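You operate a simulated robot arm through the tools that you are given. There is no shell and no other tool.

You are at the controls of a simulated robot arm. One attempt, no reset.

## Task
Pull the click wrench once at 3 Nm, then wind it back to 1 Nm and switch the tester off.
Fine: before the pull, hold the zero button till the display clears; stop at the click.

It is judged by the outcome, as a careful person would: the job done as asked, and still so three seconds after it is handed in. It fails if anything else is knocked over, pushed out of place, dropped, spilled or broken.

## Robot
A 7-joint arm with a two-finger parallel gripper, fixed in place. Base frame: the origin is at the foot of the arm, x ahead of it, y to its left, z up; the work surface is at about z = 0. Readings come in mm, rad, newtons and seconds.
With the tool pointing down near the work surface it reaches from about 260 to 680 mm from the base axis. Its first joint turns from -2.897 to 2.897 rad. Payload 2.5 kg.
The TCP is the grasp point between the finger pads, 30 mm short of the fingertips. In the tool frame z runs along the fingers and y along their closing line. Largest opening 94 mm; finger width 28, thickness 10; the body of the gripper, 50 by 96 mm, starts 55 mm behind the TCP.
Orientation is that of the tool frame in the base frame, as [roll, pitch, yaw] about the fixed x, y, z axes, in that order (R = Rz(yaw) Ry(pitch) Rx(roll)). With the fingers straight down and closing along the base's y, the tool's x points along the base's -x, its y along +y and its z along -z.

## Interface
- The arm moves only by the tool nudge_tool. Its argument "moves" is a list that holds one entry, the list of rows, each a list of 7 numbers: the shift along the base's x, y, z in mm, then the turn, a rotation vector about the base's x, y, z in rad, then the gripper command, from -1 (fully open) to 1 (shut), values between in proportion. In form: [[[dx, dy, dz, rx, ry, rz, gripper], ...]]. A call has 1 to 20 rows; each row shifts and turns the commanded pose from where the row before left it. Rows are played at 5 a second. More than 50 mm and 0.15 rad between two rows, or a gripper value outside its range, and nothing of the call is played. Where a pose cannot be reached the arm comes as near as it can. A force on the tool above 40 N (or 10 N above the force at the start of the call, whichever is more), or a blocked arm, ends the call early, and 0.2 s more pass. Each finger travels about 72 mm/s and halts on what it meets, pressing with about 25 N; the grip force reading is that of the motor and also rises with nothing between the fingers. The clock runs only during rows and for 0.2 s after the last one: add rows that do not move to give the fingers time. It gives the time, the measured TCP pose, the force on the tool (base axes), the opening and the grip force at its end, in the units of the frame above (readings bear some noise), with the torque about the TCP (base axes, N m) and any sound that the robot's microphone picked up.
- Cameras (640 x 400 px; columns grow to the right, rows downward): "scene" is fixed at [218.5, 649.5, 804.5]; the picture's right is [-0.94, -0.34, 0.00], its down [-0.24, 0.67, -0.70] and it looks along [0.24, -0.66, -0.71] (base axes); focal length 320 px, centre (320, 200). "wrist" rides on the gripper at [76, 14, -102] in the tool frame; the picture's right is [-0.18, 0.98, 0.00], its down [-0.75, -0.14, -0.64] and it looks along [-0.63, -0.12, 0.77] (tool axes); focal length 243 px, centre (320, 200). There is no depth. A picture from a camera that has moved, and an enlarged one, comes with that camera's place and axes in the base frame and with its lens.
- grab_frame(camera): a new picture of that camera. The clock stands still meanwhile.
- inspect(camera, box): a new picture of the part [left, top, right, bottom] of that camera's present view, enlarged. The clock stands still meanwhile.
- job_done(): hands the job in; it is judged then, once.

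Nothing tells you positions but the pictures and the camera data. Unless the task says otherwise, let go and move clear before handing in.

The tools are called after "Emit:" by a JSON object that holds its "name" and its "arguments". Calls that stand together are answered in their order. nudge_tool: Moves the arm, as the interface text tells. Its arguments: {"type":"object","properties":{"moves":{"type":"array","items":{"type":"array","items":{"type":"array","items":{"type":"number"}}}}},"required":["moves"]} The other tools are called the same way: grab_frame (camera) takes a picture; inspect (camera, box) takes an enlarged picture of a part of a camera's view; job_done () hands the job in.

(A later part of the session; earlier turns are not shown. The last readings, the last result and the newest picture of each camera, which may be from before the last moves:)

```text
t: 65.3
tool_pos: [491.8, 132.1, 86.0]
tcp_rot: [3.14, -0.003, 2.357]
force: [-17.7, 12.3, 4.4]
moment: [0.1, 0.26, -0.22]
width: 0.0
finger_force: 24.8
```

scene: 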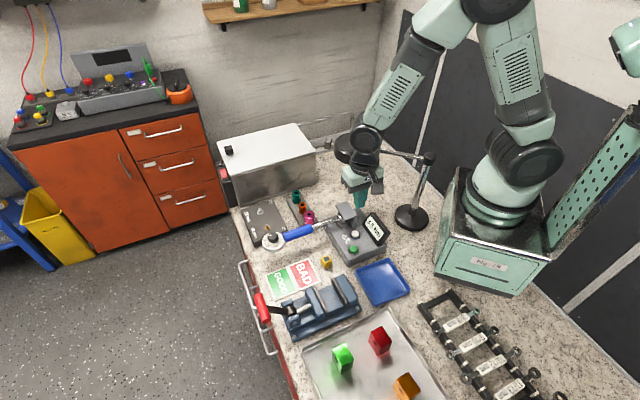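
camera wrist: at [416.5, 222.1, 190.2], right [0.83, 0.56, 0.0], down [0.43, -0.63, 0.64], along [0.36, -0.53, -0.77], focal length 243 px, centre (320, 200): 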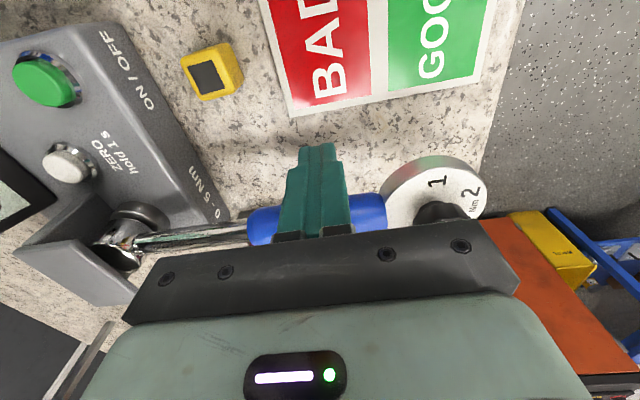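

Emit:
{"name": "nudge_tool", "arguments": {"moves": [[[0.22, -0.21, 0, 0, 0, 0, 1]]]}}

```text
t: 65.7
tool_pos: [490.7, 132.8, 86.3]
tcp_rot: [3.14, -0.004, 2.355]
force: [-14.4, 13.9, -0.8]
moment: [0.22, 0.22, -0.13]
width: 0.0
finger_force: 24.9
```

Emit:
{"name": "nudge_tool", "arguments": {"moves": [[[0.22, -0.21, 0, 0, 0, 0, 1]]]}}

```text
t: 66.1
tool_pos: [490.7, 132.5, 86.2]
tcp_rot: [-3.14, -0.004, 2.355]
force: [-16.3, 13.9, 0.0]
moment: [0.17, 0.25, -0.18]
width: 0.2
finger_force: 25.0
```

Emit:
{"name": "nudge_tool", "arguments": {"moves": [[[0.22, -0.21, 0, 0, 0, 0, 1]]]}}

Emit:
{"name": "inspect", "arguments": {"camera": "scene", "box": [240, 180, 400, 280]}}

Emit:
{"name": "inspect", "arguments": {"camera": "scene", "box": [255, 212, 287, 242]}}

```text
t: 66.5
tool_pos: [491.4, 132.1, 85.4]
tcp_rot: [3.141, -0.004, 2.355]
force: [-14.8, 14.3, -1.7]
moment: [0.2, 0.23, -0.13]
width: 0.0
finger_force: 25.1
```

```text
4.00 times, centred on (320, 230) of scene
camera zoom: at [218.5, 649.5, 804.5], right [-0.94, -0.34, 0.0], down [-0.24, 0.67, -0.7], along [0.24, -0.66, -0.71], focal length 1278 px, centre (320, 80)
```

zoom: 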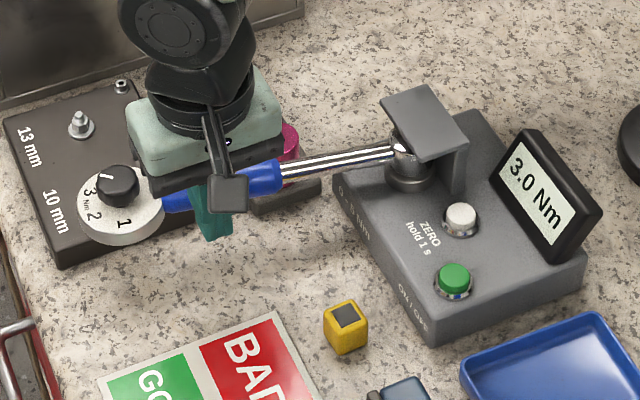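

```text
13.33 times, centred on (271, 227) of scene
camera zoom: at [218.5, 649.5, 804.5], right [-0.94, -0.34, 0.0], down [-0.24, 0.67, -0.7], along [0.24, -0.66, -0.71], focal length 4259 px, centre (973, -160)
```

zoom: 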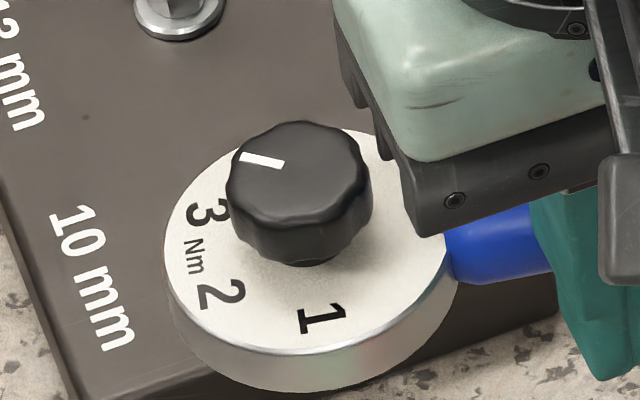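

The pointer is still on 3, the display reads 3.0 and the force is about 20 N. I'll carry on in tiny steps until it clicks.

Emit:
{"name": "nudge_tool", "arguments": {"moves": [[[0.22, -0.21, 0, 0, 0, 0, 1]]]}}

```text
t: 66.9
tool_pos: [491.6, 133.2, 85.4]
tcp_rot: [-3.14, -0.002, 2.356]
force: [-15.8, 13.8, -0.9]
moment: [0.22, 0.24, -0.2]
width: 0.0
finger_force: 25.2
```

Emit:
{"name": "nudge_tool", "arguments": {"moves": [[[0.22, -0.21, 0, 0, 0, 0, 1]]]}}

```text
t: 67.3
tool_pos: [491.9, 130.9, 85.1]
tcp_rot: [3.14, -0.004, 2.356]
force: [-16.5, 14.4, 0.7]
moment: [0.18, 0.23, -0.17]
width: 0.1
finger_force: 24.6
```

Emit:
{"name": "nudge_tool", "arguments": {"moves": [[[0.22, -0.21, 0, 0, 0, 0, 1]]]}}

```text
t: 67.7
tool_pos: [492.2, 131.8, 85.5]
tcp_rot: [3.141, -0.003, 2.356]
force: [-18.0, 14.5, 3.3]
moment: [0.15, 0.26, -0.16]
width: 0.0
finger_force: 25.2
```

Emit:
{"name": "nudge_tool", "arguments": {"moves": [[[0.22, -0.21, 0, 0, 0, 0, 1]]]}}

Emit:
{"name": "inspect", "arguments": {"camera": "scene", "box": [320, 195, 400, 270]}}

```text
t: 68.1
tool_pos: [492.0, 131.3, 86.1]
tcp_rot: [-3.141, -0.001, 2.356]
force: [-19.8, 12.9, 3.3]
moment: [0.13, 0.26, -0.22]
width: 0.1
finger_force: 24.8
```

```text
5.33 times, centred on (360, 232) of scene
camera zoom: at [218.5, 649.5, 804.5], right [-0.94, -0.34, 0.0], down [-0.24, 0.67, -0.7], along [0.24, -0.66, -0.71], focal length 1704 px, centre (107, 27)
```

zoom: 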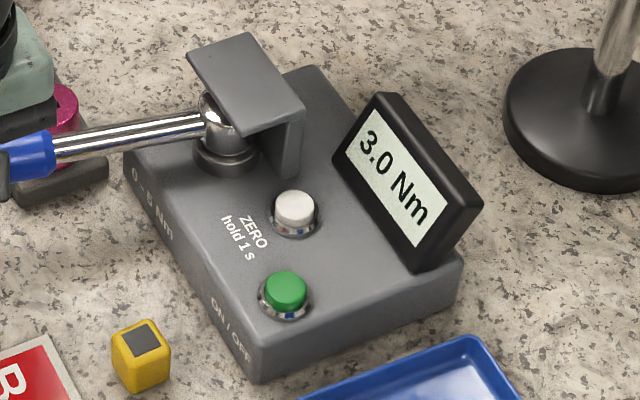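

The torque by my lever estimate is about 3.1–3.2 with the display at 3.0. I'll keep easing on in tiny steps.

Emit:
{"name": "nudge_tool", "arguments": {"moves": [[[0.2, -0.19, 0, 0, 0, 0, 1]]]}}

```text
t: 68.5
tool_pos: [493.4, 130.6, 85.5]
tcp_rot: [-3.141, -0.004, 2.357]
force: [-19.1, 13.3, 7.2]
moment: [0.08, 0.25, -0.26]
width: 0.1
finger_force: 25.4
```

Emit:
{"name": "nudge_tool", "arguments": {"moves": [[[0.2, -0.19, 0, 0, 0, 0, 1]]]}}

```text
t: 68.9
tool_pos: [493.7, 131.1, 85.3]
tcp_rot: [3.14, -0.003, 2.357]
force: [-18.7, 13.7, 6.7]
moment: [0.1, 0.22, -0.24]
width: 0.1
finger_force: 24.6
```

Emit:
{"name": "nudge_tool", "arguments": {"moves": [[[0.2, -0.19, 0, 0, 0, 0, 1]]]}}

Emit:
{"name": "inspect", "arguments": {"camera": "scene", "box": [240, 180, 400, 280]}}

```text
t: 69.3
tool_pos: [492.9, 131.4, 85.5]
tcp_rot: [3.14, -0.003, 2.356]
force: [-12.4, 17.5, -3.6]
moment: [0.29, 0.19, -0.17]
width: 0.0
finger_force: 25.5
```

```text
4.00 times, centred on (320, 230) of scene
camera zoom: at [218.5, 649.5, 804.5], right [-0.94, -0.34, 0.0], down [-0.24, 0.67, -0.7], along [0.24, -0.66, -0.71], focal length 1278 px, centre (320, 80)
```

zoom: 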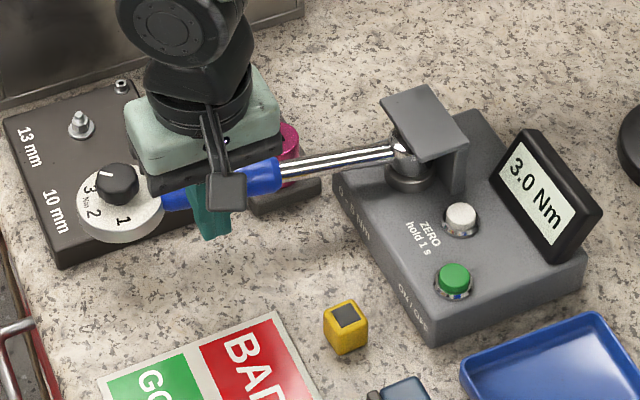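

Emit:
{"name": "nudge_tool", "arguments": {"moves": [[[0.22, -0.21, 0, 0, 0, 0, 1]]]}}

```text
t: 69.7
tool_pos: [492.4, 132.5, 86.1]
tcp_rot: [3.139, -0.003, 2.357]
force: [-9.2, 19.3, -7.7]
moment: [0.37, 0.15, -0.08]
width: 0.0
finger_force: 25.3
```

Emit:
{"name": "nudge_tool", "arguments": {"moves": [[[0.22, -0.21, 0, 0, 0, 0, 1]]]}}

```text
t: 70.1
tool_pos: [493.2, 130.1, 86.9]
tcp_rot: [3.139, -0.004, 2.356]
force: [-10.6, 20.4, -2.6]
moment: [0.32, 0.14, -0.11]
width: 0.0
finger_force: 25.6
```

Emit:
{"name": "nudge_tool", "arguments": {"moves": [[[0.22, -0.21, 0, 0, 0, 0, 1]]]}}

Emit:
{"name": "inspect", "arguments": {"camera": "scene", "box": [320, 195, 400, 270]}}

Emit:
{"name": "inspect", "arguments": {"camera": "wrist", "box": [180, 110, 500, 280]}}

```text
t: 70.5
tool_pos: [493.6, 132.1, 85.5]
tcp_rot: [-3.14, -0.004, 2.357]
force: [-13.4, 18.0, 3.2]
moment: [0.22, 0.18, -0.13]
width: 0.0
finger_force: 24.5
```

```text
5.33 times, centred on (360, 232) of scene
camera zoom: at [218.5, 649.5, 804.5], right [-0.94, -0.34, 0.0], down [-0.24, 0.67, -0.7], along [0.24, -0.66, -0.71], focal length 1704 px, centre (107, 27)
```

zoom: 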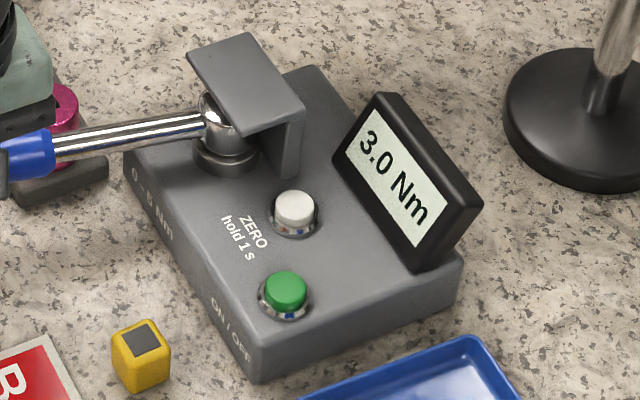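

```text
2.00 times, centred on (340, 195) of wrist
camera zoom: at [449.0, 195.0, 189.8], right [0.82, 0.57, 0.0], down [0.43, -0.63, 0.64], along [0.36, -0.53, -0.77], focal length 485 px, centre (280, 210)
```

zoom: 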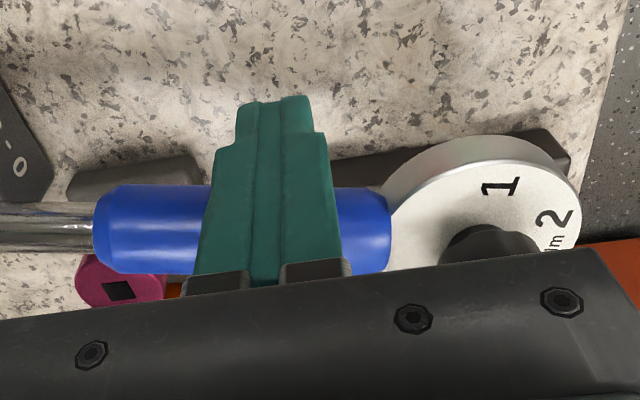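

The display is still 3.0 with no click, and the pointer may look slightly different relative to the dial. I'll look closely at the dial before pushing further.

Emit:
{"name": "inspect", "arguments": {"camera": "scene", "box": [255, 210, 287, 240]}}

Emit:
{"name": "inspect", "arguments": {"camera": "wrist", "box": [360, 150, 500, 250]}}

```text
13.33 times, centred on (271, 225) of scene
camera zoom: at [218.5, 649.5, 804.5], right [-0.94, -0.34, 0.0], down [-0.24, 0.67, -0.7], along [0.24, -0.66, -0.71], focal length 4259 px, centre (973, -133)
```

zoom: 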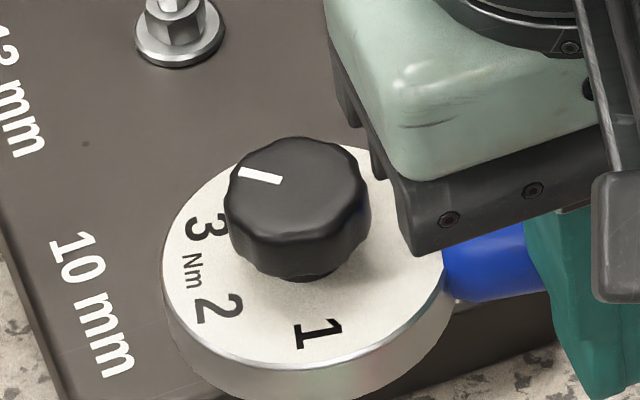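

```text
4.00 times, centred on (430, 200) of wrist
camera zoom: at [449.0, 195.0, 189.8], right [0.82, 0.57, 0.0], down [0.43, -0.63, 0.64], along [0.36, -0.53, -0.77], focal length 970 px, centre (-120, 200)
```

zoom: 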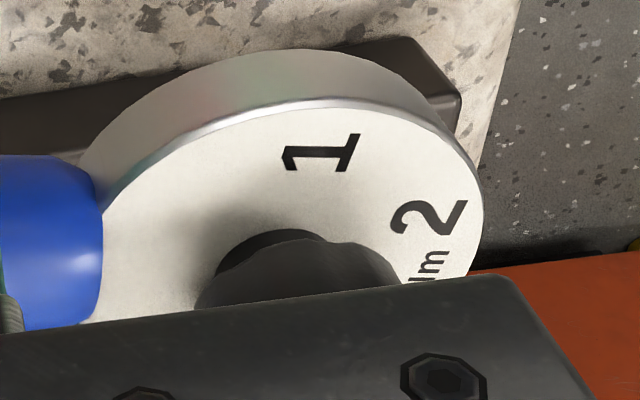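

Before pushing any further I want to understand why the display has stayed at 3.0. I'll look closely at the wrench head and shaft for signs of the trip.

Emit:
{"name": "inspect", "arguments": {"camera": "scene", "box": [320, 195, 368, 235]}}

Emit:
{"name": "inspect", "arguments": {"camera": "scene", "box": [355, 205, 395, 245]}}

Emit:
{"name": "grab_frame", "arguments": {"camera": "wrist"}}

Emit:
{"name": "inspect", "arguments": {"camera": "scene", "box": [270, 200, 350, 250]}}

```text
10.00 times, centred on (344, 215) of scene
camera zoom: at [218.5, 649.5, 804.5], right [-0.94, -0.34, 0.0], down [-0.24, 0.67, -0.7], along [0.24, -0.66, -0.71], focal length 3195 px, centre (80, 50)
```

zoom: 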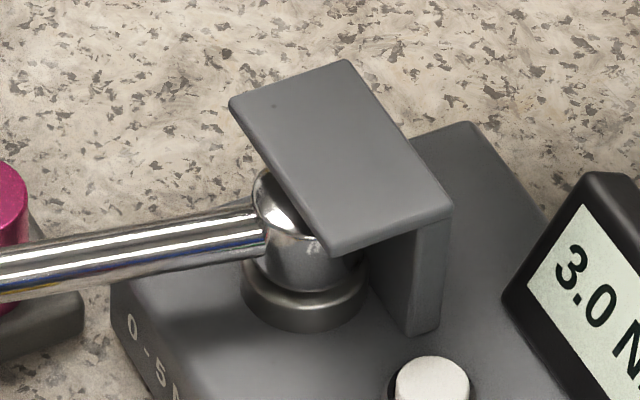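

```text
10.00 times, centred on (375, 225) of scene
camera zoom: at [218.5, 649.5, 804.5], right [-0.94, -0.34, 0.0], down [-0.24, 0.67, -0.7], along [0.24, -0.66, -0.71], focal length 3195 px, centre (-230, -50)
```

zoom: 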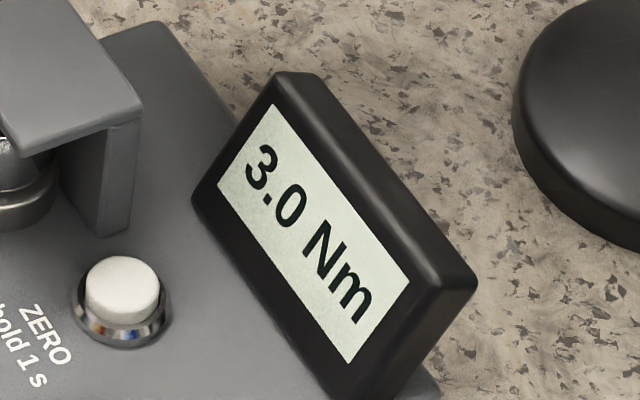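

```text
taken
camera wrist: at [449.0, 195.0, 189.8], right [0.82, 0.57, 0.0], down [0.43, -0.63, 0.64], along [0.36, -0.53, -0.77], focal length 243 px, centre (320, 200)
```

wrist: 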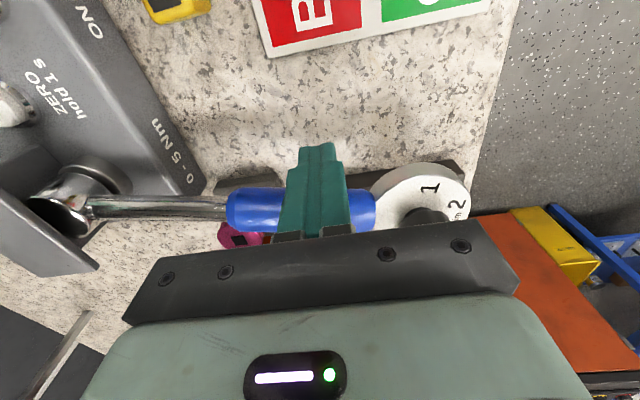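

```text
8.00 times, centred on (310, 225) of scene
camera zoom: at [218.5, 649.5, 804.5], right [-0.94, -0.34, 0.0], down [-0.24, 0.67, -0.7], along [0.24, -0.66, -0.71], focal length 2556 px, centre (400, 0)
```

zoom: 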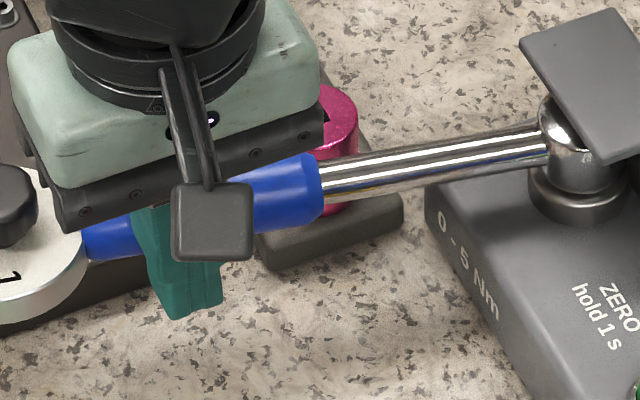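

The tester body hasn't moved and nothing else touches the wrench. Force is still rising linearly and the microphone hasn't reported a click, so the wrench hasn't tripped yet. I'll continue one tiny step at a time.

Emit:
{"name": "nudge_tool", "arguments": {"moves": [[[0.22, -0.21, 0, 0, 0, 0, 1]]]}}

```text
t: 70.9
tool_pos: [493.4, 130.3, 85.7]
tcp_rot: [-3.141, -0.004, 2.356]
force: [-14.3, 18.2, 4.6]
moment: [0.2, 0.15, -0.17]
width: 0.0
finger_force: 25.0
```

Emit:
{"name": "nudge_tool", "arguments": {"moves": [[[0.22, -0.21, 0, 0, 0, 0, 1]]]}}

Emit:
{"name": "inspect", "arguments": {"camera": "scene", "box": [320, 195, 400, 270]}}

```text
t: 71.3
tool_pos: [494.0, 130.8, 86.6]
tcp_rot: [3.141, -0.004, 2.356]
force: [-10.2, 21.1, 0.3]
moment: [0.28, 0.15, -0.1]
width: 0.2
finger_force: 25.0
```

```text
5.33 times, centred on (360, 232) of scene
camera zoom: at [218.5, 649.5, 804.5], right [-0.94, -0.34, 0.0], down [-0.24, 0.67, -0.7], along [0.24, -0.66, -0.71], focal length 1704 px, centre (107, 27)
```

zoom: 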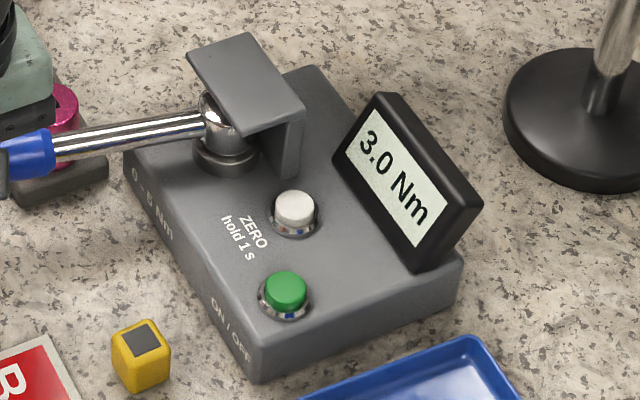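

The display has stayed frozen at 3.0, although force × lever arm has gone past 3 Nm. That looks like the reading was captured when the set torque was reached. More force would only over-torque it, so I'll stop here, ease the load off smoothly and listen.

Emit:
{"name": "nudge_tool", "arguments": {"moves": [[[-0.72, 0.7, 0, 0, 0, 0, 1], [-0.72, 0.7, 0, 0, 0, 0, 1]]]}}

Emit:
{"name": "inspect", "arguments": {"camera": "scene", "box": [320, 195, 400, 270]}}

```text
t: 71.9
tool_pos: [492.4, 131.6, 86.1]
tcp_rot: [3.139, -0.003, 2.357]
force: [-9.1, 19.2, 2.2]
moment: [0.23, 0.12, -0.07]
width: 0.1
finger_force: 24.8
```

```text
5.33 times, centred on (360, 232) of scene
camera zoom: at [218.5, 649.5, 804.5], right [-0.94, -0.34, 0.0], down [-0.24, 0.67, -0.7], along [0.24, -0.66, -0.71], focal length 1704 px, centre (107, 27)
```

zoom: 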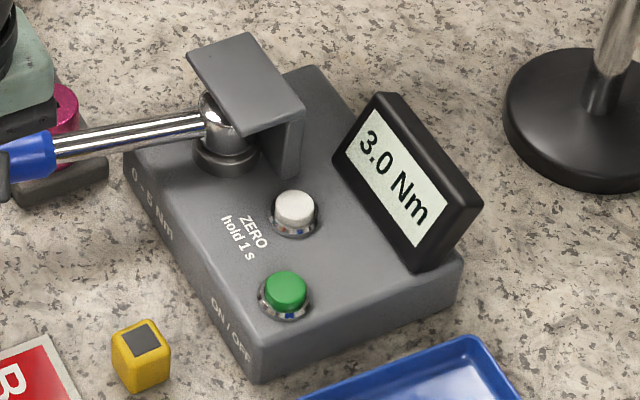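

The load is easing and the display holds. I'll continue unloading slowly and see whether the reading is a held peak.

Emit:
{"name": "nudge_tool", "arguments": {"moves": [[[-0.72, 0.7, 0, 0, 0, 0, 1], [-0.72, 0.7, 0, 0, 0, 0, 1], [-0.72, 0.7, 0, 0, 0, 0, 1], [-0.72, 0.7, 0, 0, 0, 0, 1], [-0.72, 0.7, 0, 0, 0, 0, 1], [-0.72, 0.7, 0, 0, 0, 0, 1]]]}}

Emit:
{"name": "inspect", "arguments": {"camera": "scene", "box": [320, 195, 400, 270]}}

```text
t: 73.3
tool_pos: [487.6, 134.7, 85.4]
tcp_rot: [3.14, -0.002, 2.356]
force: [-1.0, 22.2, -4.9]
moment: [0.41, 0.03, 0.12]
width: 0.0
finger_force: 24.9
```

```text
5.33 times, centred on (360, 232) of scene
camera zoom: at [218.5, 649.5, 804.5], right [-0.94, -0.34, 0.0], down [-0.24, 0.67, -0.7], along [0.24, -0.66, -0.71], focal length 1704 px, centre (107, 27)
```

zoom: 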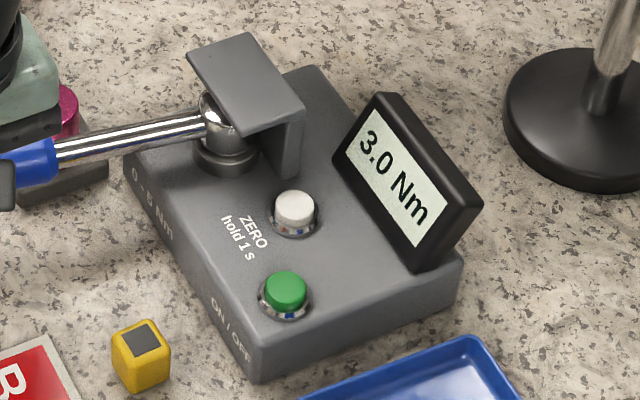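

The reading is a held value of 3.0. I'll finish releasing the handle gently and back well clear.

Emit:
{"name": "nudge_tool", "arguments": {"moves": [[[-1.43, 1.4, 0, 0, 0, 0, 1], [-1.43, 1.4, 0, 0, 0, 0, 1], [-1.43, 1.4, 0, 0, 0, 0, 1], [-1.43, 1.4, 0, 0, 0, 0, 1], [-1.43, 1.4, 0, 0, 0, 0, 1], [-1.43, 1.4, 0, 0, 0, 0, 1], [-1.43, 1.4, 0, 0, 0, 0, 1], [-1.43, 1.4, 0, 0, 0, 0, 1], [-1.43, 1.4, 0, 0, 0, 0, 1], [-1.43, 1.4, 0, 0, 0, 0, 1]]]}}

Emit:
{"name": "inspect", "arguments": {"camera": "scene", "box": [240, 180, 400, 280]}}

```text
t: 75.5
tool_pos: [474.4, 147.4, 85.0]
tcp_rot: [-3.139, -0.002, 2.354]
force: [-6.0, 2.4, 1.1]
moment: [0.02, 0.06, -0.03]
width: 0.0
finger_force: 25.2
```

```text
4.00 times, centred on (320, 230) of scene
camera zoom: at [218.5, 649.5, 804.5], right [-0.94, -0.34, 0.0], down [-0.24, 0.67, -0.7], along [0.24, -0.66, -0.71], focal length 1278 px, centre (320, 80)
```

zoom: 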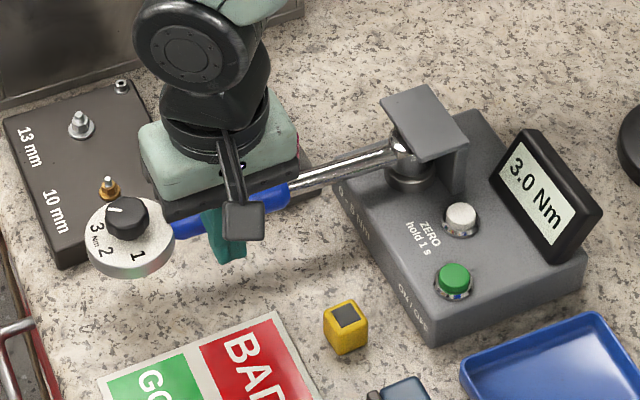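

The wrench is springing back normally and the pointer is still on 3. I'll finish backing off, then raise clear.

Emit:
{"name": "nudge_tool", "arguments": {"moves": [[[-1.43, 1.4, 0, 0, 0, 0, 1], [-1.43, 1.4, 0, 0, 0, 0, 1], [-1.43, 1.4, 0, 0, 0, 0, 1], [-1.43, 1.4, 0, 0, 0, 0, 1], [-1.43, 1.4, 0, 0, 0, 0, 1], [-1.43, 1.4, 0, 0, 0, 0, 1], [-1.43, 1.4, 0, 0, 0, 0, 1], [-2.14, 2.1, 0, 0, 0, 0, 1], [-2.14, 2.1, 0, 0, 0, 0, 1], [0, 0, 20, 0, 0, 0, 1], [0, 0, 30, 0, 0, 0, 1], [0, 0, 30, 0, 0, 0, 1], [0, 0, 0, 0, 0, 0, 1]]]}}

Emit:
{"name": "inspect", "arguments": {"camera": "scene", "box": [240, 180, 400, 280]}}

Emit:
{"name": "grab_frame", "arguments": {"camera": "wrist"}}

```text
t: 78.3
tool_pos: [459.5, 161.8, 168.2]
tcp_rot: [3.141, -0.002, 2.353]
force: [0.0, 0.2, 0.8]
moment: [-0.02, 0.02, 0.01]
width: 0.1
finger_force: 25.1
```

```text
4.00 times, centred on (320, 230) of scene
camera zoom: at [218.5, 649.5, 804.5], right [-0.94, -0.34, 0.0], down [-0.24, 0.67, -0.7], along [0.24, -0.66, -0.71], focal length 1278 px, centre (320, 80)
```

zoom: 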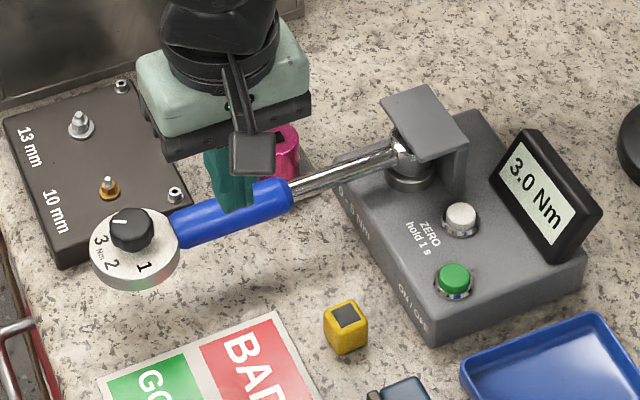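

```text
taken
camera wrist: at [415.6, 226.5, 271.2], right [0.83, 0.56, 0.0], down [0.43, -0.63, 0.64], along [0.36, -0.53, -0.77], focal length 243 px, centre (320, 200)
```

wrist: 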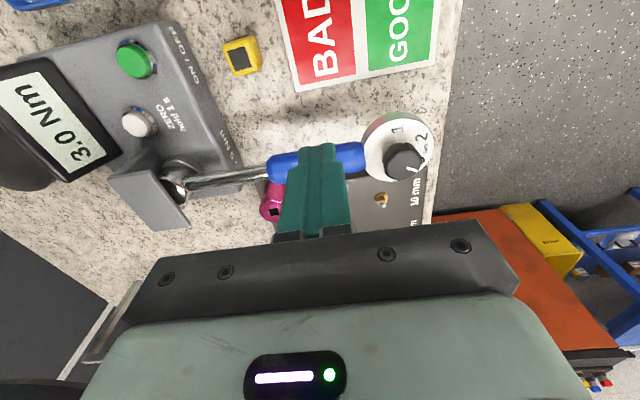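

The wrench is back at rest and the tester holds 3.0 Nm. Next I'll wind the knob back from 3 to 1, which is 120° counter-clockwise. I'll use two 60° turns with the fingers closing across the wrench, where it's compliant and the handle is out of the way. First I'll hover over the knob.

Emit:
{"name": "nudge_tool", "arguments": {"moves": [[[12, 2.4, 10, 0, 0, 0.142, 0.5], [12, 2.4, 0, 0, 0, 0.142, 0.1], [12, 2.5, 0, 0, 0, 0.142, 0.1], [12, 2.5, 0, 0, 0, 0.142, 0.1], [12, 2.4, 0, 0, 0, 0.142, 0.1], [12.6, 2.4, 0, 0, 0, 0.142, 0.1], [0, 0, -15, 0, 0, 0.143, 0.1], [0, 0, 0, 0, 0, 0, 0.1]]]}}

Emit:
{"name": "grab_frame", "arguments": {"camera": "wrist"}}

Emit:
{"name": "inspect", "arguments": {"camera": "wrist", "box": [250, 90, 390, 200]}}

```text
t: 80.1
tool_pos: [534.1, 177.4, 160.5]
tcp_rot: [3.139, -0.002, -2.932]
force: [-0.4, -0.6, 0.7]
moment: [0.01, 0.04, 0.0]
width: 42.3
finger_force: 0.0
```

```text
taken
camera wrist: at [455.7, 175.3, 264.3], right [-0.03, 1.0, 0.0], down [0.77, 0.02, 0.64], along [0.64, 0.02, -0.77], focal length 243 px, centre (320, 200)
```

wrist: 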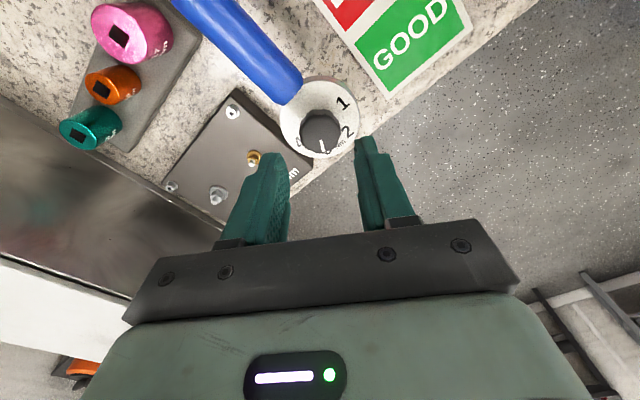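

```text
3.64 times, centred on (320, 145) of wrist
camera zoom: at [455.7, 175.3, 264.3], right [-0.03, 1.0, 0.0], down [0.77, 0.02, 0.64], along [0.64, 0.02, -0.77], focal length 882 px, centre (320, 400)
```

zoom: 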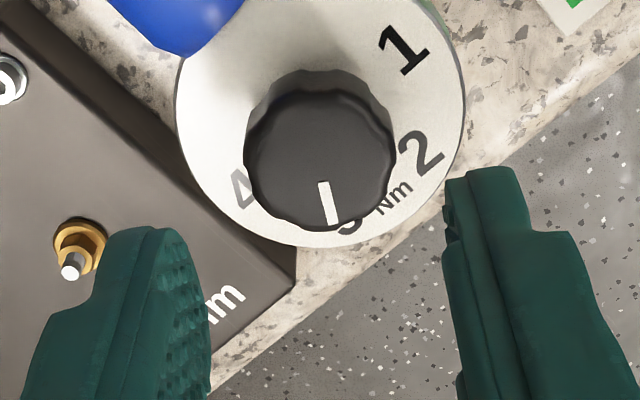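

The pointer reads 3 as expected and the knob is nearly centred. I'll trim 1 mm and check the far end of the turning range, at +72°, for reach and centring.

Emit:
{"name": "nudge_tool", "arguments": {"moves": [[[-1, 0, 0, 0, 0, 0.149, 0.1], [0, 0, 0, 0, 0, 0.149, 0.1], [0, 0, 0, 0, 0, 0.149, 0.1], [0, 0, 0, 0, 0, 0.149, 0.1], [0, 0, 0, 0, 0, 0.149, 0.1], [0, 0, 0, 0, 0, 0.149, 0.1], [0, 0, 0, 0, 0, 0.149, 0.1], [0, 0, 0, 0, 0, 0, 0.1]]]}}

Emit:
{"name": "grab_frame", "arguments": {"camera": "wrist"}}

Emit:
{"name": "inspect", "arguments": {"camera": "wrist", "box": [250, 90, 390, 200]}}

Emit:
{"name": "grab_frame", "arguments": {"camera": "scene"}}

```text
t: 81.9
tool_pos: [532.3, 177.7, 161.1]
tcp_rot: [-3.141, -0.001, -1.888]
force: [0.7, -1.0, 0.7]
moment: [0.06, 0.07, -0.02]
width: 42.2
finger_force: 0.0
```

```text
taken
camera wrist: at [494.1, 109.5, 264.4], right [-0.88, 0.48, 0.0], down [0.37, 0.67, 0.64], along [0.31, 0.56, -0.77], focal length 243 px, centre (320, 200)
```

wrist: 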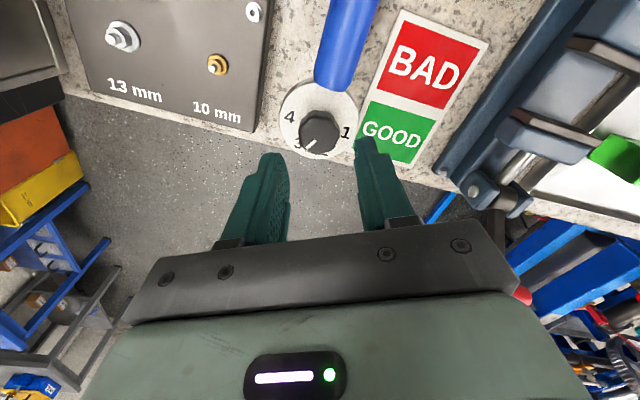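

```text
3.64 times, centred on (320, 145) of wrist
camera zoom: at [494.1, 109.5, 264.4], right [-0.88, 0.48, 0.0], down [0.37, 0.67, 0.64], along [0.31, 0.56, -0.77], focal length 882 px, centre (320, 400)
```

zoom: 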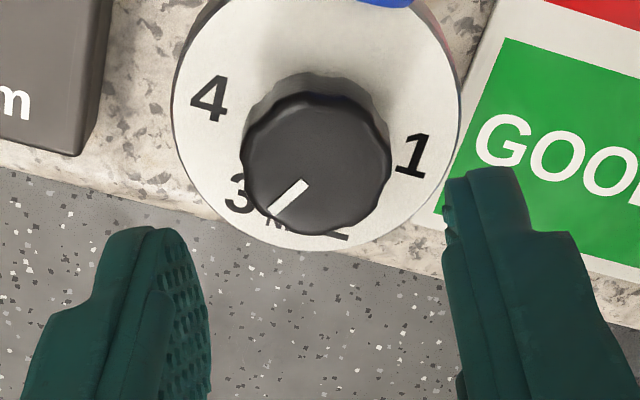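

```text
taken
```

scene: 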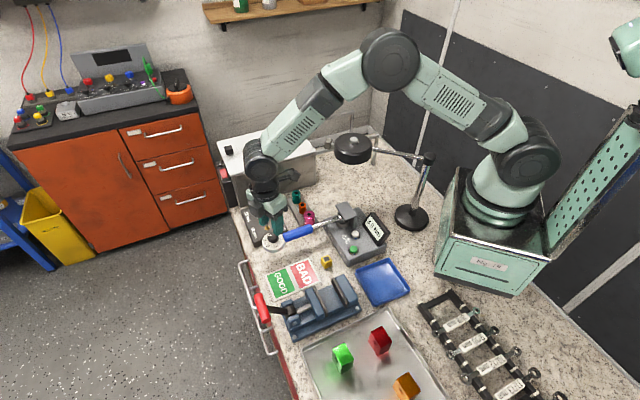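

The range is reachable and the knob is centred within about 0.5 mm from both sides. I'll turn back to the start angle and descend around the knob.

Emit:
{"name": "nudge_tool", "arguments": {"moves": [[[0, 0, 0, 0, 0, -0.149, 0.15], [0, 0, 0, 0, 0, -0.149, 0.15], [0, 0, 0, 0, 0, -0.149, 0.15], [0, 0, 0, 0, 0, -0.149, 0.15], [0, 0, 0, 0, 0, -0.149, 0.15], [0, 0, 0, 0, 0, -0.149, 0.15], [0, 0, 0, 0, 0, -0.149, 0.15], [0, 0, -12, 0, 0, 0, 0.15], [0, 0, -12, 0, 0, 0, 0.15], [0, 0, -10, 0, 0, 0, 0.15], [0, 0, -7, 0, 0, 0, 0.15], [0, 0, -5, 0, 0, 0, 0.15], [0, 0, 0, 0, 0, 0, 0.15]]]}}

Emit:
{"name": "inspect", "arguments": {"camera": "wrist", "box": [250, 90, 390, 200]}}

Emit:
{"name": "inspect", "arguments": {"camera": "scene", "box": [250, 215, 314, 255]}}

```text
t: 84.7
tool_pos: [532.7, 177.3, 113.8]
tcp_rot: [3.141, -0.001, -2.932]
force: [1.0, 0.2, 0.2]
moment: [0.01, -0.04, 0.01]
width: 40.0
finger_force: 0.0
```

```text
3.64 times, centred on (320, 145) of wrist
camera zoom: at [454.6, 176.3, 217.4], right [-0.02, 1.0, 0.0], down [0.77, 0.02, 0.64], along [0.64, 0.02, -0.77], focal length 882 px, centre (320, 400)
```

zoom: 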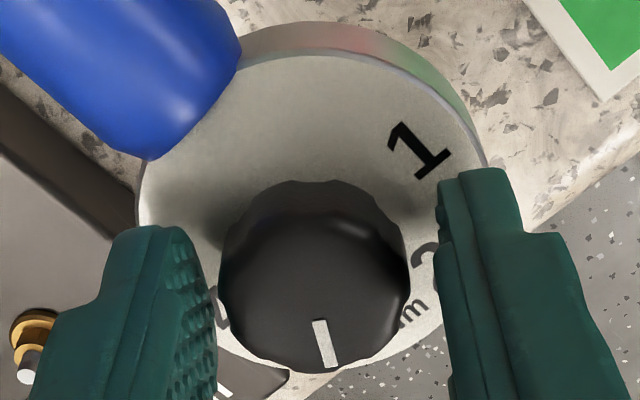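

```text
10.00 times, centred on (282, 235) of scene
camera zoom: at [218.5, 649.5, 804.5], right [-0.94, -0.34, 0.0], down [-0.24, 0.67, -0.7], along [0.24, -0.66, -0.71], focal length 3195 px, centre (700, -150)
```

zoom: 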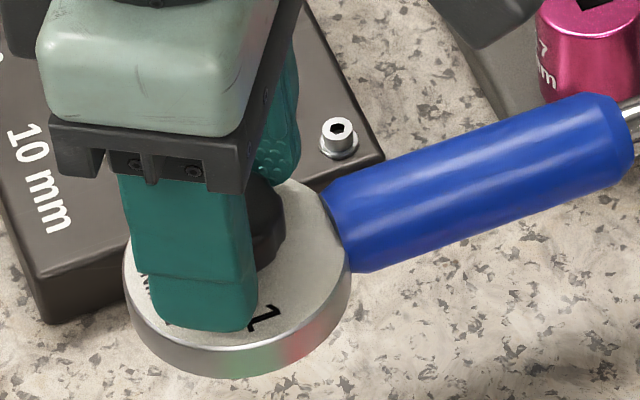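

The fingers straddle the knob and clear the handle. I'll close and start turning counter-clockwise.

Emit:
{"name": "nudge_tool", "arguments": {"moves": [[[0, -0.5, 0, 0, 0, 0, 0.25], [0, 0, 0, 0, 0, 0, 0.4], [0, 0, 0, 0, 0, 0, 0.5], [0, 0, 0, 0, 0, 0, 0.5]]]}}

Emit:
{"name": "nudge_tool", "arguments": {"moves": [[[0, 0, 0, 0, 0, 0.06, 0.5], [0, 0, 0, 0, 0, 0.06, 0.5], [0, 0, 0, 0, 0, 0.06, 0.5], [0, 0, 0, 0, 0, 0.06, 0.5], [0, 0, 0, 0, 0, 0.06, 0.5], [0, 0, 0, 0, 0, 0, 0.5]]]}}

Emit:
{"name": "inspect", "arguments": {"camera": "wrist", "box": [250, 90, 390, 200]}}

```text
t: 85.7
tool_pos: [531.7, 176.3, 112.8]
tcp_rot: [-3.141, -0.002, -2.933]
force: [0.2, -1.2, -1.6]
moment: [0.02, -0.04, -0.03]
width: 30.0
finger_force: 45.3
```

```text
t: 87.1
tool_pos: [533.0, 177.3, 114.2]
tcp_rot: [3.141, 0.0, -2.632]
force: [14.9, 15.0, -30.2]
moment: [0.41, -0.35, -0.02]
width: 30.2
finger_force: 44.7
```

```text
3.64 times, centred on (320, 145) of wrist
camera zoom: at [458.0, 152.9, 217.8], right [-0.32, 0.95, 0.0], down [0.73, 0.24, 0.64], along [0.61, 0.21, -0.77], focal length 882 px, centre (320, 400)
```

zoom: 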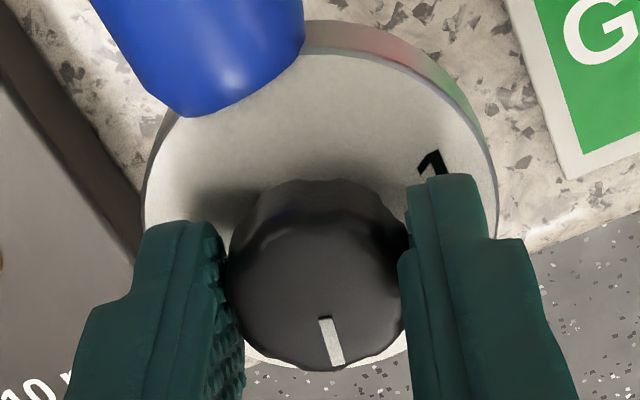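

Holding the knob firmly turns sub-millimetre path errors into load: 30 N down and 21 N axially. I'll relax those with a small corrective shift before turning further.

Emit:
{"name": "nudge_tool", "arguments": {"moves": [[[0.4, 0.4, -0.4, 0, 0, 0, 0.5], [0, 0, 0, 0, 0, 0, 0.5]]]}}

```text
t: 87.7
tool_pos: [532.3, 177.3, 113.7]
tcp_rot: [3.14, -0.001, -2.632]
force: [9.3, 9.6, -22.9]
moment: [0.42, -0.68, -0.01]
width: 30.1
finger_force: 44.7
```

Emit:
{"name": "nudge_tool", "arguments": {"moves": [[[0.45, 0.45, -0.8, 0, 0, 0, 0.5], [0, 0, 0, 0, 0, 0, 0.5]]]}}

```text
t: 88.3
tool_pos: [534.4, 175.8, 114.4]
tcp_rot: [-3.141, -0.002, -2.633]
force: [-0.4, -0.2, -2.3]
moment: [-0.03, -0.03, -0.03]
width: 30.0
finger_force: 44.7
```

The loads are now near zero. I'll turn another 10° and check.

Emit:
{"name": "nudge_tool", "arguments": {"moves": [[[0.15, 0.15, -0.15, 0, 0, 0.06, 0.5], [0.15, 0.15, -0.15, 0, 0, 0.06, 0.5], [0.15, 0.15, -0.15, 0, 0, 0.06, 0.5], [0, 0, 0, 0, 0, 0, 0.5]]]}}

```text
t: 89.3
tool_pos: [533.0, 177.1, 113.4]
tcp_rot: [-3.141, -0.004, -2.452]
force: [-12.6, -13.8, 19.8]
moment: [-0.51, 0.5, 0.01]
width: 30.1
finger_force: 44.5
```

Emit:
{"name": "nudge_tool", "arguments": {"moves": [[[-0.3, -0.3, 0.4, 0, 0, 0, 0.5], [0, 0, 0, 0, 0, 0, 0.5]]]}}

```text
t: 89.9
tool_pos: [532.8, 176.4, 113.1]
tcp_rot: [3.14, -0.001, -2.452]
force: [-14.0, -13.7, 24.0]
moment: [-0.45, 0.45, 0.03]
width: 30.2
finger_force: 45.0
```

Emit:
{"name": "nudge_tool", "arguments": {"moves": [[[0, 0, 0, 0, 0, 0, 0.5], [0, 0, 0, 0, 0, 0, 0.5], [0, 0, 0, 0, 0, 0, 0.5]]]}}

```text
t: 90.7
tool_pos: [532.6, 176.9, 113.9]
tcp_rot: [3.14, -0.003, -2.451]
force: [-15.6, -15.3, 27.0]
moment: [-0.37, 0.31, -0.04]
width: 30.0
finger_force: 45.2
```

The arm's slow integral action makes the held load drift. The cleaner way is to relax the grip for a moment to shed the load, then regrip and continue in short turns.

Emit:
{"name": "nudge_tool", "arguments": {"moves": [[[0, 0, 0, 0, 0, 0, 0.25], [0, 0, 0, 0, 0, 0, 0.25], [0, 0, 0, 0, 0, 0, 0.25]]]}}

Emit:
{"name": "inspect", "arguments": {"camera": "wrist", "box": [250, 90, 390, 200]}}

```text
t: 91.5
tool_pos: [532.9, 178.3, 112.9]
tcp_rot: [3.141, -0.001, -2.453]
force: [0.2, -0.7, -0.5]
moment: [0.02, -0.02, 0.01]
width: 35.2
finger_force: 0.0
```

```text
3.64 times, centred on (320, 145) of wrist
camera zoom: at [464.4, 140.3, 217.1], right [-0.48, 0.88, 0.0], down [0.67, 0.37, 0.64], along [0.56, 0.31, -0.77], focal length 882 px, centre (320, 400)
```

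zoom: 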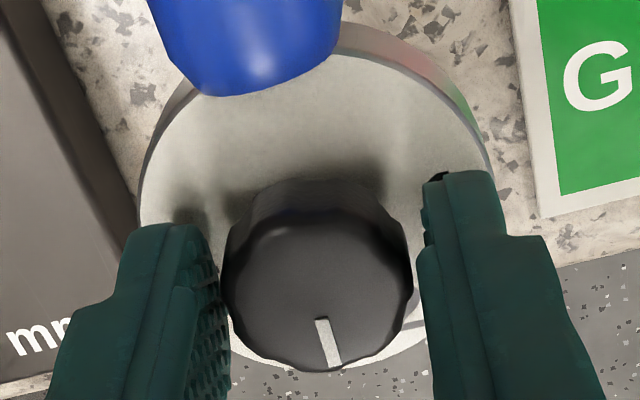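

The load is shed and the knob is at about 2.5 now. I'll regrip, turn in short strokes with slight vertical compensation, and release between strokes.

Emit:
{"name": "nudge_tool", "arguments": {"moves": [[[0, 0, 0, 0, 0, 0, 0.5], [0, 0, 0, 0, 0, 0, 0.5], [0, 0, -0.1, 0, 0, 0.08, 0.5], [0, 0, -0.1, 0, 0, 0.08, 0.5], [0, 0, -0.1, 0, 0, 0.08, 0.5]]]}}

```text
t: 92.7
tool_pos: [532.6, 177.3, 113.5]
tcp_rot: [3.141, -0.004, -2.211]
force: [-1.7, -3.2, 3.6]
moment: [0.1, -0.2, 0.02]
width: 29.9
finger_force: 45.0
```

Very low loads this time. I'll continue with the same compensation.

Emit:
{"name": "nudge_tool", "arguments": {"moves": [[[0, 0, -0.1, 0, 0, 0.08, 0.5], [0, 0, -0.1, 0, 0, 0.08, 0.5], [0, 0, -0.1, 0, 0, 0.08, 0.5]]]}}

```text
t: 93.5
tool_pos: [533.1, 176.7, 114.2]
tcp_rot: [-3.141, -0.002, -1.973]
force: [-5.4, -5.9, 11.7]
moment: [-0.36, 0.23, 0.01]
width: 30.2
finger_force: 45.1
```

Emit:
{"name": "nudge_tool", "arguments": {"moves": [[[0, 0, 0, 0, 0, 0.08, 0.5], [0, 0, 0, 0, 0, 0, 0.3], [0, 0, 0, 0, 0, 0, 0.15], [0, 0, 0, 0, 0, 0, 0.15]]]}}

Emit:
{"name": "inspect", "arguments": {"camera": "wrist", "box": [250, 90, 390, 200]}}

Emit:
{"name": "inspect", "arguments": {"camera": "scene", "box": [240, 180, 400, 280]}}

```text
t: 94.5
tool_pos: [533.1, 178.5, 114.4]
tcp_rot: [-3.141, -0.002, -1.892]
force: [0.1, -0.5, 0.3]
moment: [-0.01, -0.03, 0.02]
width: 39.8
finger_force: 0.0
```

```text
3.64 times, centred on (320, 145) of wrist
camera zoom: at [494.6, 110.5, 216.9], right [-0.87, 0.49, 0.0], down [0.37, 0.67, 0.64], along [0.31, 0.56, -0.77], focal length 882 px, centre (320, 400)
```

zoom: 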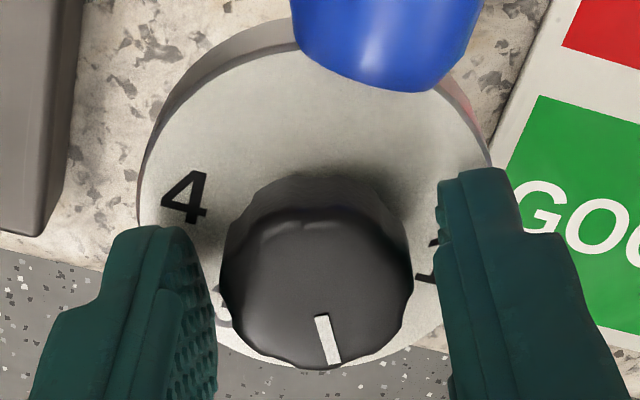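

```text
4.00 times, centred on (320, 230) of scene
camera zoom: at [218.5, 649.5, 804.5], right [-0.94, -0.34, 0.0], down [-0.24, 0.67, -0.7], along [0.24, -0.66, -0.71], focal length 1278 px, centre (320, 80)
```

zoom: 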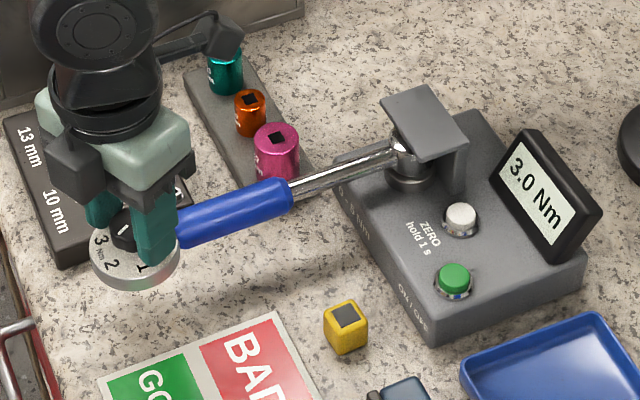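

The knob is at about 2.0 now with no load on the wrench. I'll rotate back with the fingers open for the second 60° stroke.

Emit:
{"name": "nudge_tool", "arguments": {"moves": [[[0, 0, 0.3, 0, 0, -0.149, 0.12], [0, 0, 0, 0, 0, -0.149, 0.12], [0, 0, 0, 0, 0, -0.149, 0.12], [0, 0, 0, 0, 0, -0.149, 0.12], [0, 0, 0, 0, 0, -0.149, 0.12], [0, 0, 0, 0, 0, -0.149, 0.12], [0, 0, 0, 0, 0, -0.149, 0.12], [0, 0, 0, 0, 0, 0, 0.12], [0, 0, 0, 0, 0, 0, 0.12]]]}}

Emit:
{"name": "inspect", "arguments": {"camera": "wrist", "box": [250, 90, 390, 200]}}

```text
t: 96.5
tool_pos: [532.4, 177.3, 113.9]
tcp_rot: [-3.141, -0.001, -2.937]
force: [-0.1, 0.5, -0.3]
moment: [-0.02, 0.01, -0.02]
width: 41.6
finger_force: 0.0
```

```text
3.64 times, centred on (320, 145) of wrist
camera zoom: at [454.7, 176.1, 217.5], right [-0.02, 1.0, 0.0], down [0.77, 0.02, 0.64], along [0.64, 0.01, -0.77], focal length 882 px, centre (320, 400)
```

zoom: 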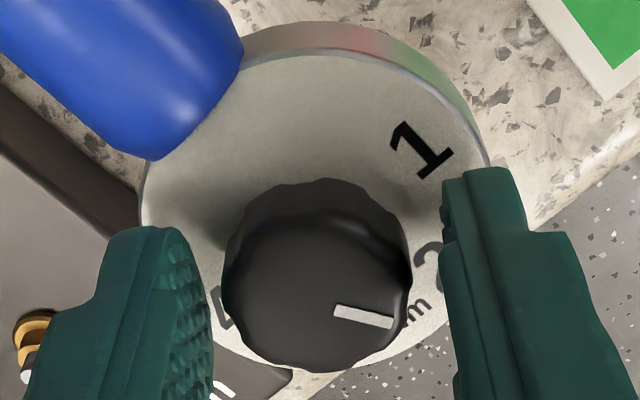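

The pointer reads about 2.0. I'll grip and do the second stroke in parts.

Emit:
{"name": "nudge_tool", "arguments": {"moves": [[[0, 0, 0, 0, 0, 0, 0.35], [0, 0, 0, 0, 0, 0, 0.5], [0, 0, 0, 0, 0, 0, 0.5], [0, 0, -0.1, 0, 0, 0.08, 0.5], [0, 0, -0.1, 0, 0, 0.08, 0.5], [0, 0, -0.1, 0, 0, 0.08, 0.5]]]}}

```text
t: 97.9
tool_pos: [533.2, 177.5, 114.3]
tcp_rot: [3.141, -0.003, -2.694]
force: [-9.0, -10.4, 10.9]
moment: [0.12, -0.5, 0.01]
width: 30.2
finger_force: 45.0
```

Emit:
{"name": "nudge_tool", "arguments": {"moves": [[[-0.1, -0.1, 0, 0, 0, 0.08, 0.5], [-0.1, -0.1, 0, 0, 0, 0.08, 0.5], [0, 0, 0, 0, 0, 0.08, 0.5]]]}}

```text
t: 98.7
tool_pos: [532.7, 177.7, 112.6]
tcp_rot: [-3.141, -0.003, -2.456]
force: [-16.3, -16.5, 28.3]
moment: [-0.57, 0.6, 0.01]
width: 30.0
finger_force: 44.9
```

The load is building again, so I'll release, let it settle, and regrip before continuing.

Emit:
{"name": "nudge_tool", "arguments": {"moves": [[[0, 0, 0, 0, 0, 0, 0.25], [0, 0, 0, 0, 0, 0, 0.25], [0, 0, 0, 0, 0, 0, 0.25]]]}}

Emit:
{"name": "nudge_tool", "arguments": {"moves": [[[0, 0, 0, 0, 0, 0, 0.5], [0, 0, 0, 0, 0, 0, 0.5], [0, 0, -0.1, 0, 0, 0.08, 0.5], [0, 0, -0.08, 0, 0, 0.08, 0.5], [0, 0, -0.08, 0, 0, 0.08, 0.5]]]}}

```text
t: 99.5
tool_pos: [532.3, 178.8, 113.0]
tcp_rot: [-3.142, -0.001, -2.455]
force: [-0.6, -0.5, 0.2]
moment: [0.0, -0.02, -0.04]
width: 35.3
finger_force: 0.1
```

```text
t: 100.7
tool_pos: [532.6, 178.0, 112.6]
tcp_rot: [3.142, 0.001, -2.216]
force: [6.2, 6.3, -4.9]
moment: [-0.35, 0.17, 0.0]
width: 29.9
finger_force: 45.0
```

Emit:
{"name": "nudge_tool", "arguments": {"moves": [[[0.05, 0.05, -0.1, 0, 0, 0.08, 0.5], [0, 0, -0.1, 0, 0, 0.08, 0.5], [0, 0, -0.1, 0, 0, 0.08, 0.5]]]}}

```text
t: 101.5
tool_pos: [532.0, 177.7, 112.7]
tcp_rot: [3.14, 0.0, -1.975]
force: [4.5, 5.2, 0.0]
moment: [0.01, 0.06, -0.01]
width: 30.1
finger_force: 45.0
```

Emit:
{"name": "nudge_tool", "arguments": {"moves": [[[0, 0, -0.05, 0, 0, 0.072, 0.5], [0, 0, 0, 0, 0, 0, 0.5], [0, 0, 0, 0, 0, 0, 0.3], [0, 0, 0, 0, 0, 0, 0.12], [0, 0, 0, 0, 0, 0, 0.12], [0, 0, 15, 0, 0, 0, 0.12], [0, 0, 30, 0, 0, 0, 0.12], [0, 0, 30, 0, 0, 0, 0.12], [0, 0, 30, 0, 0, 0, 0.12], [0, 0, 0, 0, 0, 0, 0.12]]]}}

Emit:
{"name": "inspect", "arguments": {"camera": "wrist", "box": [270, 40, 370, 140]}}

Emit:
{"name": "inspect", "arguments": {"camera": "scene", "box": [258, 226, 290, 256]}}

Emit:
{"name": "inspect", "arguments": {"camera": "scene", "box": [320, 195, 400, 270]}}

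```text
t: 103.7
tool_pos: [532.1, 175.9, 218.7]
tcp_rot: [-3.141, -0.001, -1.905]
force: [0.1, 0.1, 0.0]
moment: [0.02, -0.02, 0.01]
width: 41.4
finger_force: 0.2
```

```text
4.00 times, centred on (320, 90) of wrist
camera zoom: at [493.5, 109.5, 322.1], right [-0.87, 0.5, 0.0], down [0.38, 0.67, 0.64], along [0.32, 0.56, -0.77], focal length 970 px, centre (320, 640)
```

zoom: 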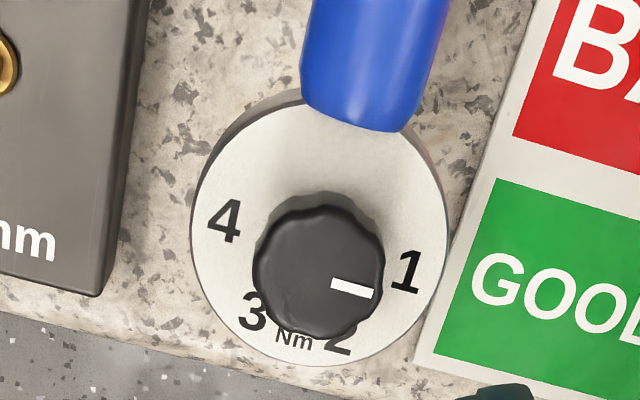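

```text
13.33 times, centred on (274, 241) of scene
camera zoom: at [218.5, 649.5, 804.5], right [-0.94, -0.34, 0.0], down [-0.24, 0.67, -0.7], along [0.24, -0.66, -0.71], focal length 4259 px, centre (933, -347)
```

zoom: 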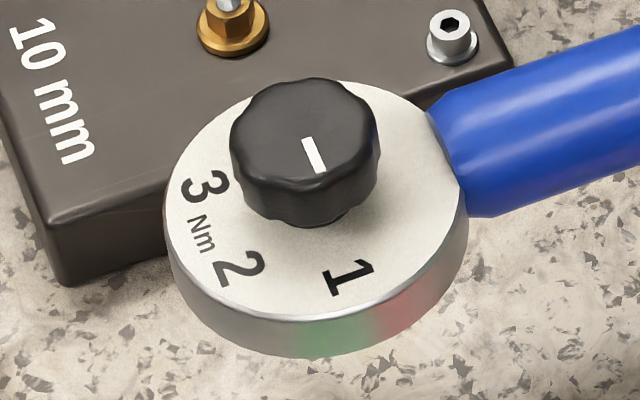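

```text
5.33 times, centred on (360, 232) of scene
camera zoom: at [218.5, 649.5, 804.5], right [-0.94, -0.34, 0.0], down [-0.24, 0.67, -0.7], along [0.24, -0.66, -0.71], focal length 1704 px, centre (107, 27)
```

zoom: 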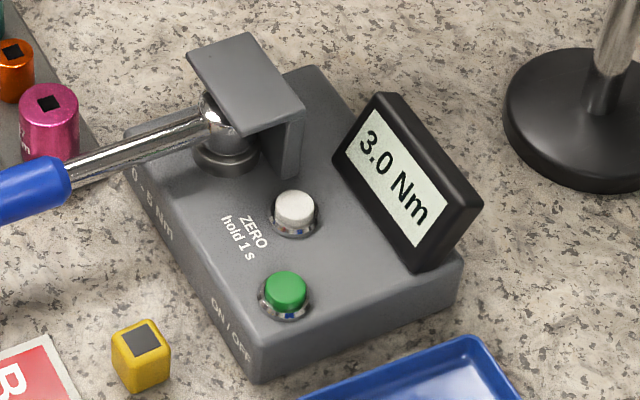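

By dead-reckoning the knob has turned 118.7° from the 3 setting. I'll zoom in from above to verify the pointer against the "1".

Emit:
{"name": "inspect", "arguments": {"camera": "wrist", "box": [284, 60, 356, 134]}}

Emit:
{"name": "inspect", "arguments": {"camera": "scene", "box": [264, 228, 286, 250]}}

```text
5.41 times, centred on (320, 97) of wrist
camera zoom: at [493.5, 109.5, 322.1], right [-0.87, 0.5, 0.0], down [0.38, 0.67, 0.64], along [0.32, 0.56, -0.77], focal length 1312 px, centre (320, 757)
```

zoom: 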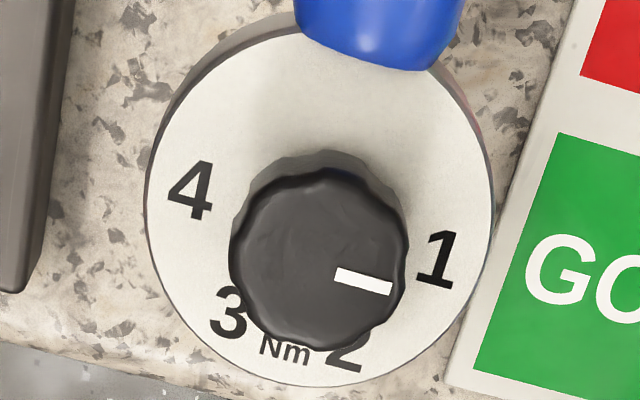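

```text
16.00 times, centred on (275, 239) of scene
camera zoom: at [218.5, 649.5, 804.5], right [-0.94, -0.34, 0.0], down [-0.24, 0.67, -0.7], along [0.24, -0.66, -0.71], focal length 5111 px, centre (1040, -424)
```

zoom: 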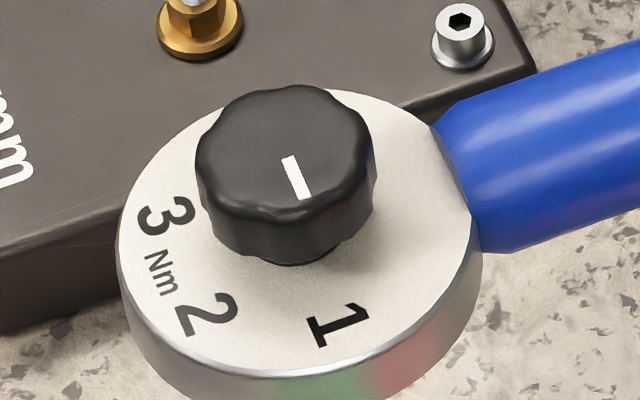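

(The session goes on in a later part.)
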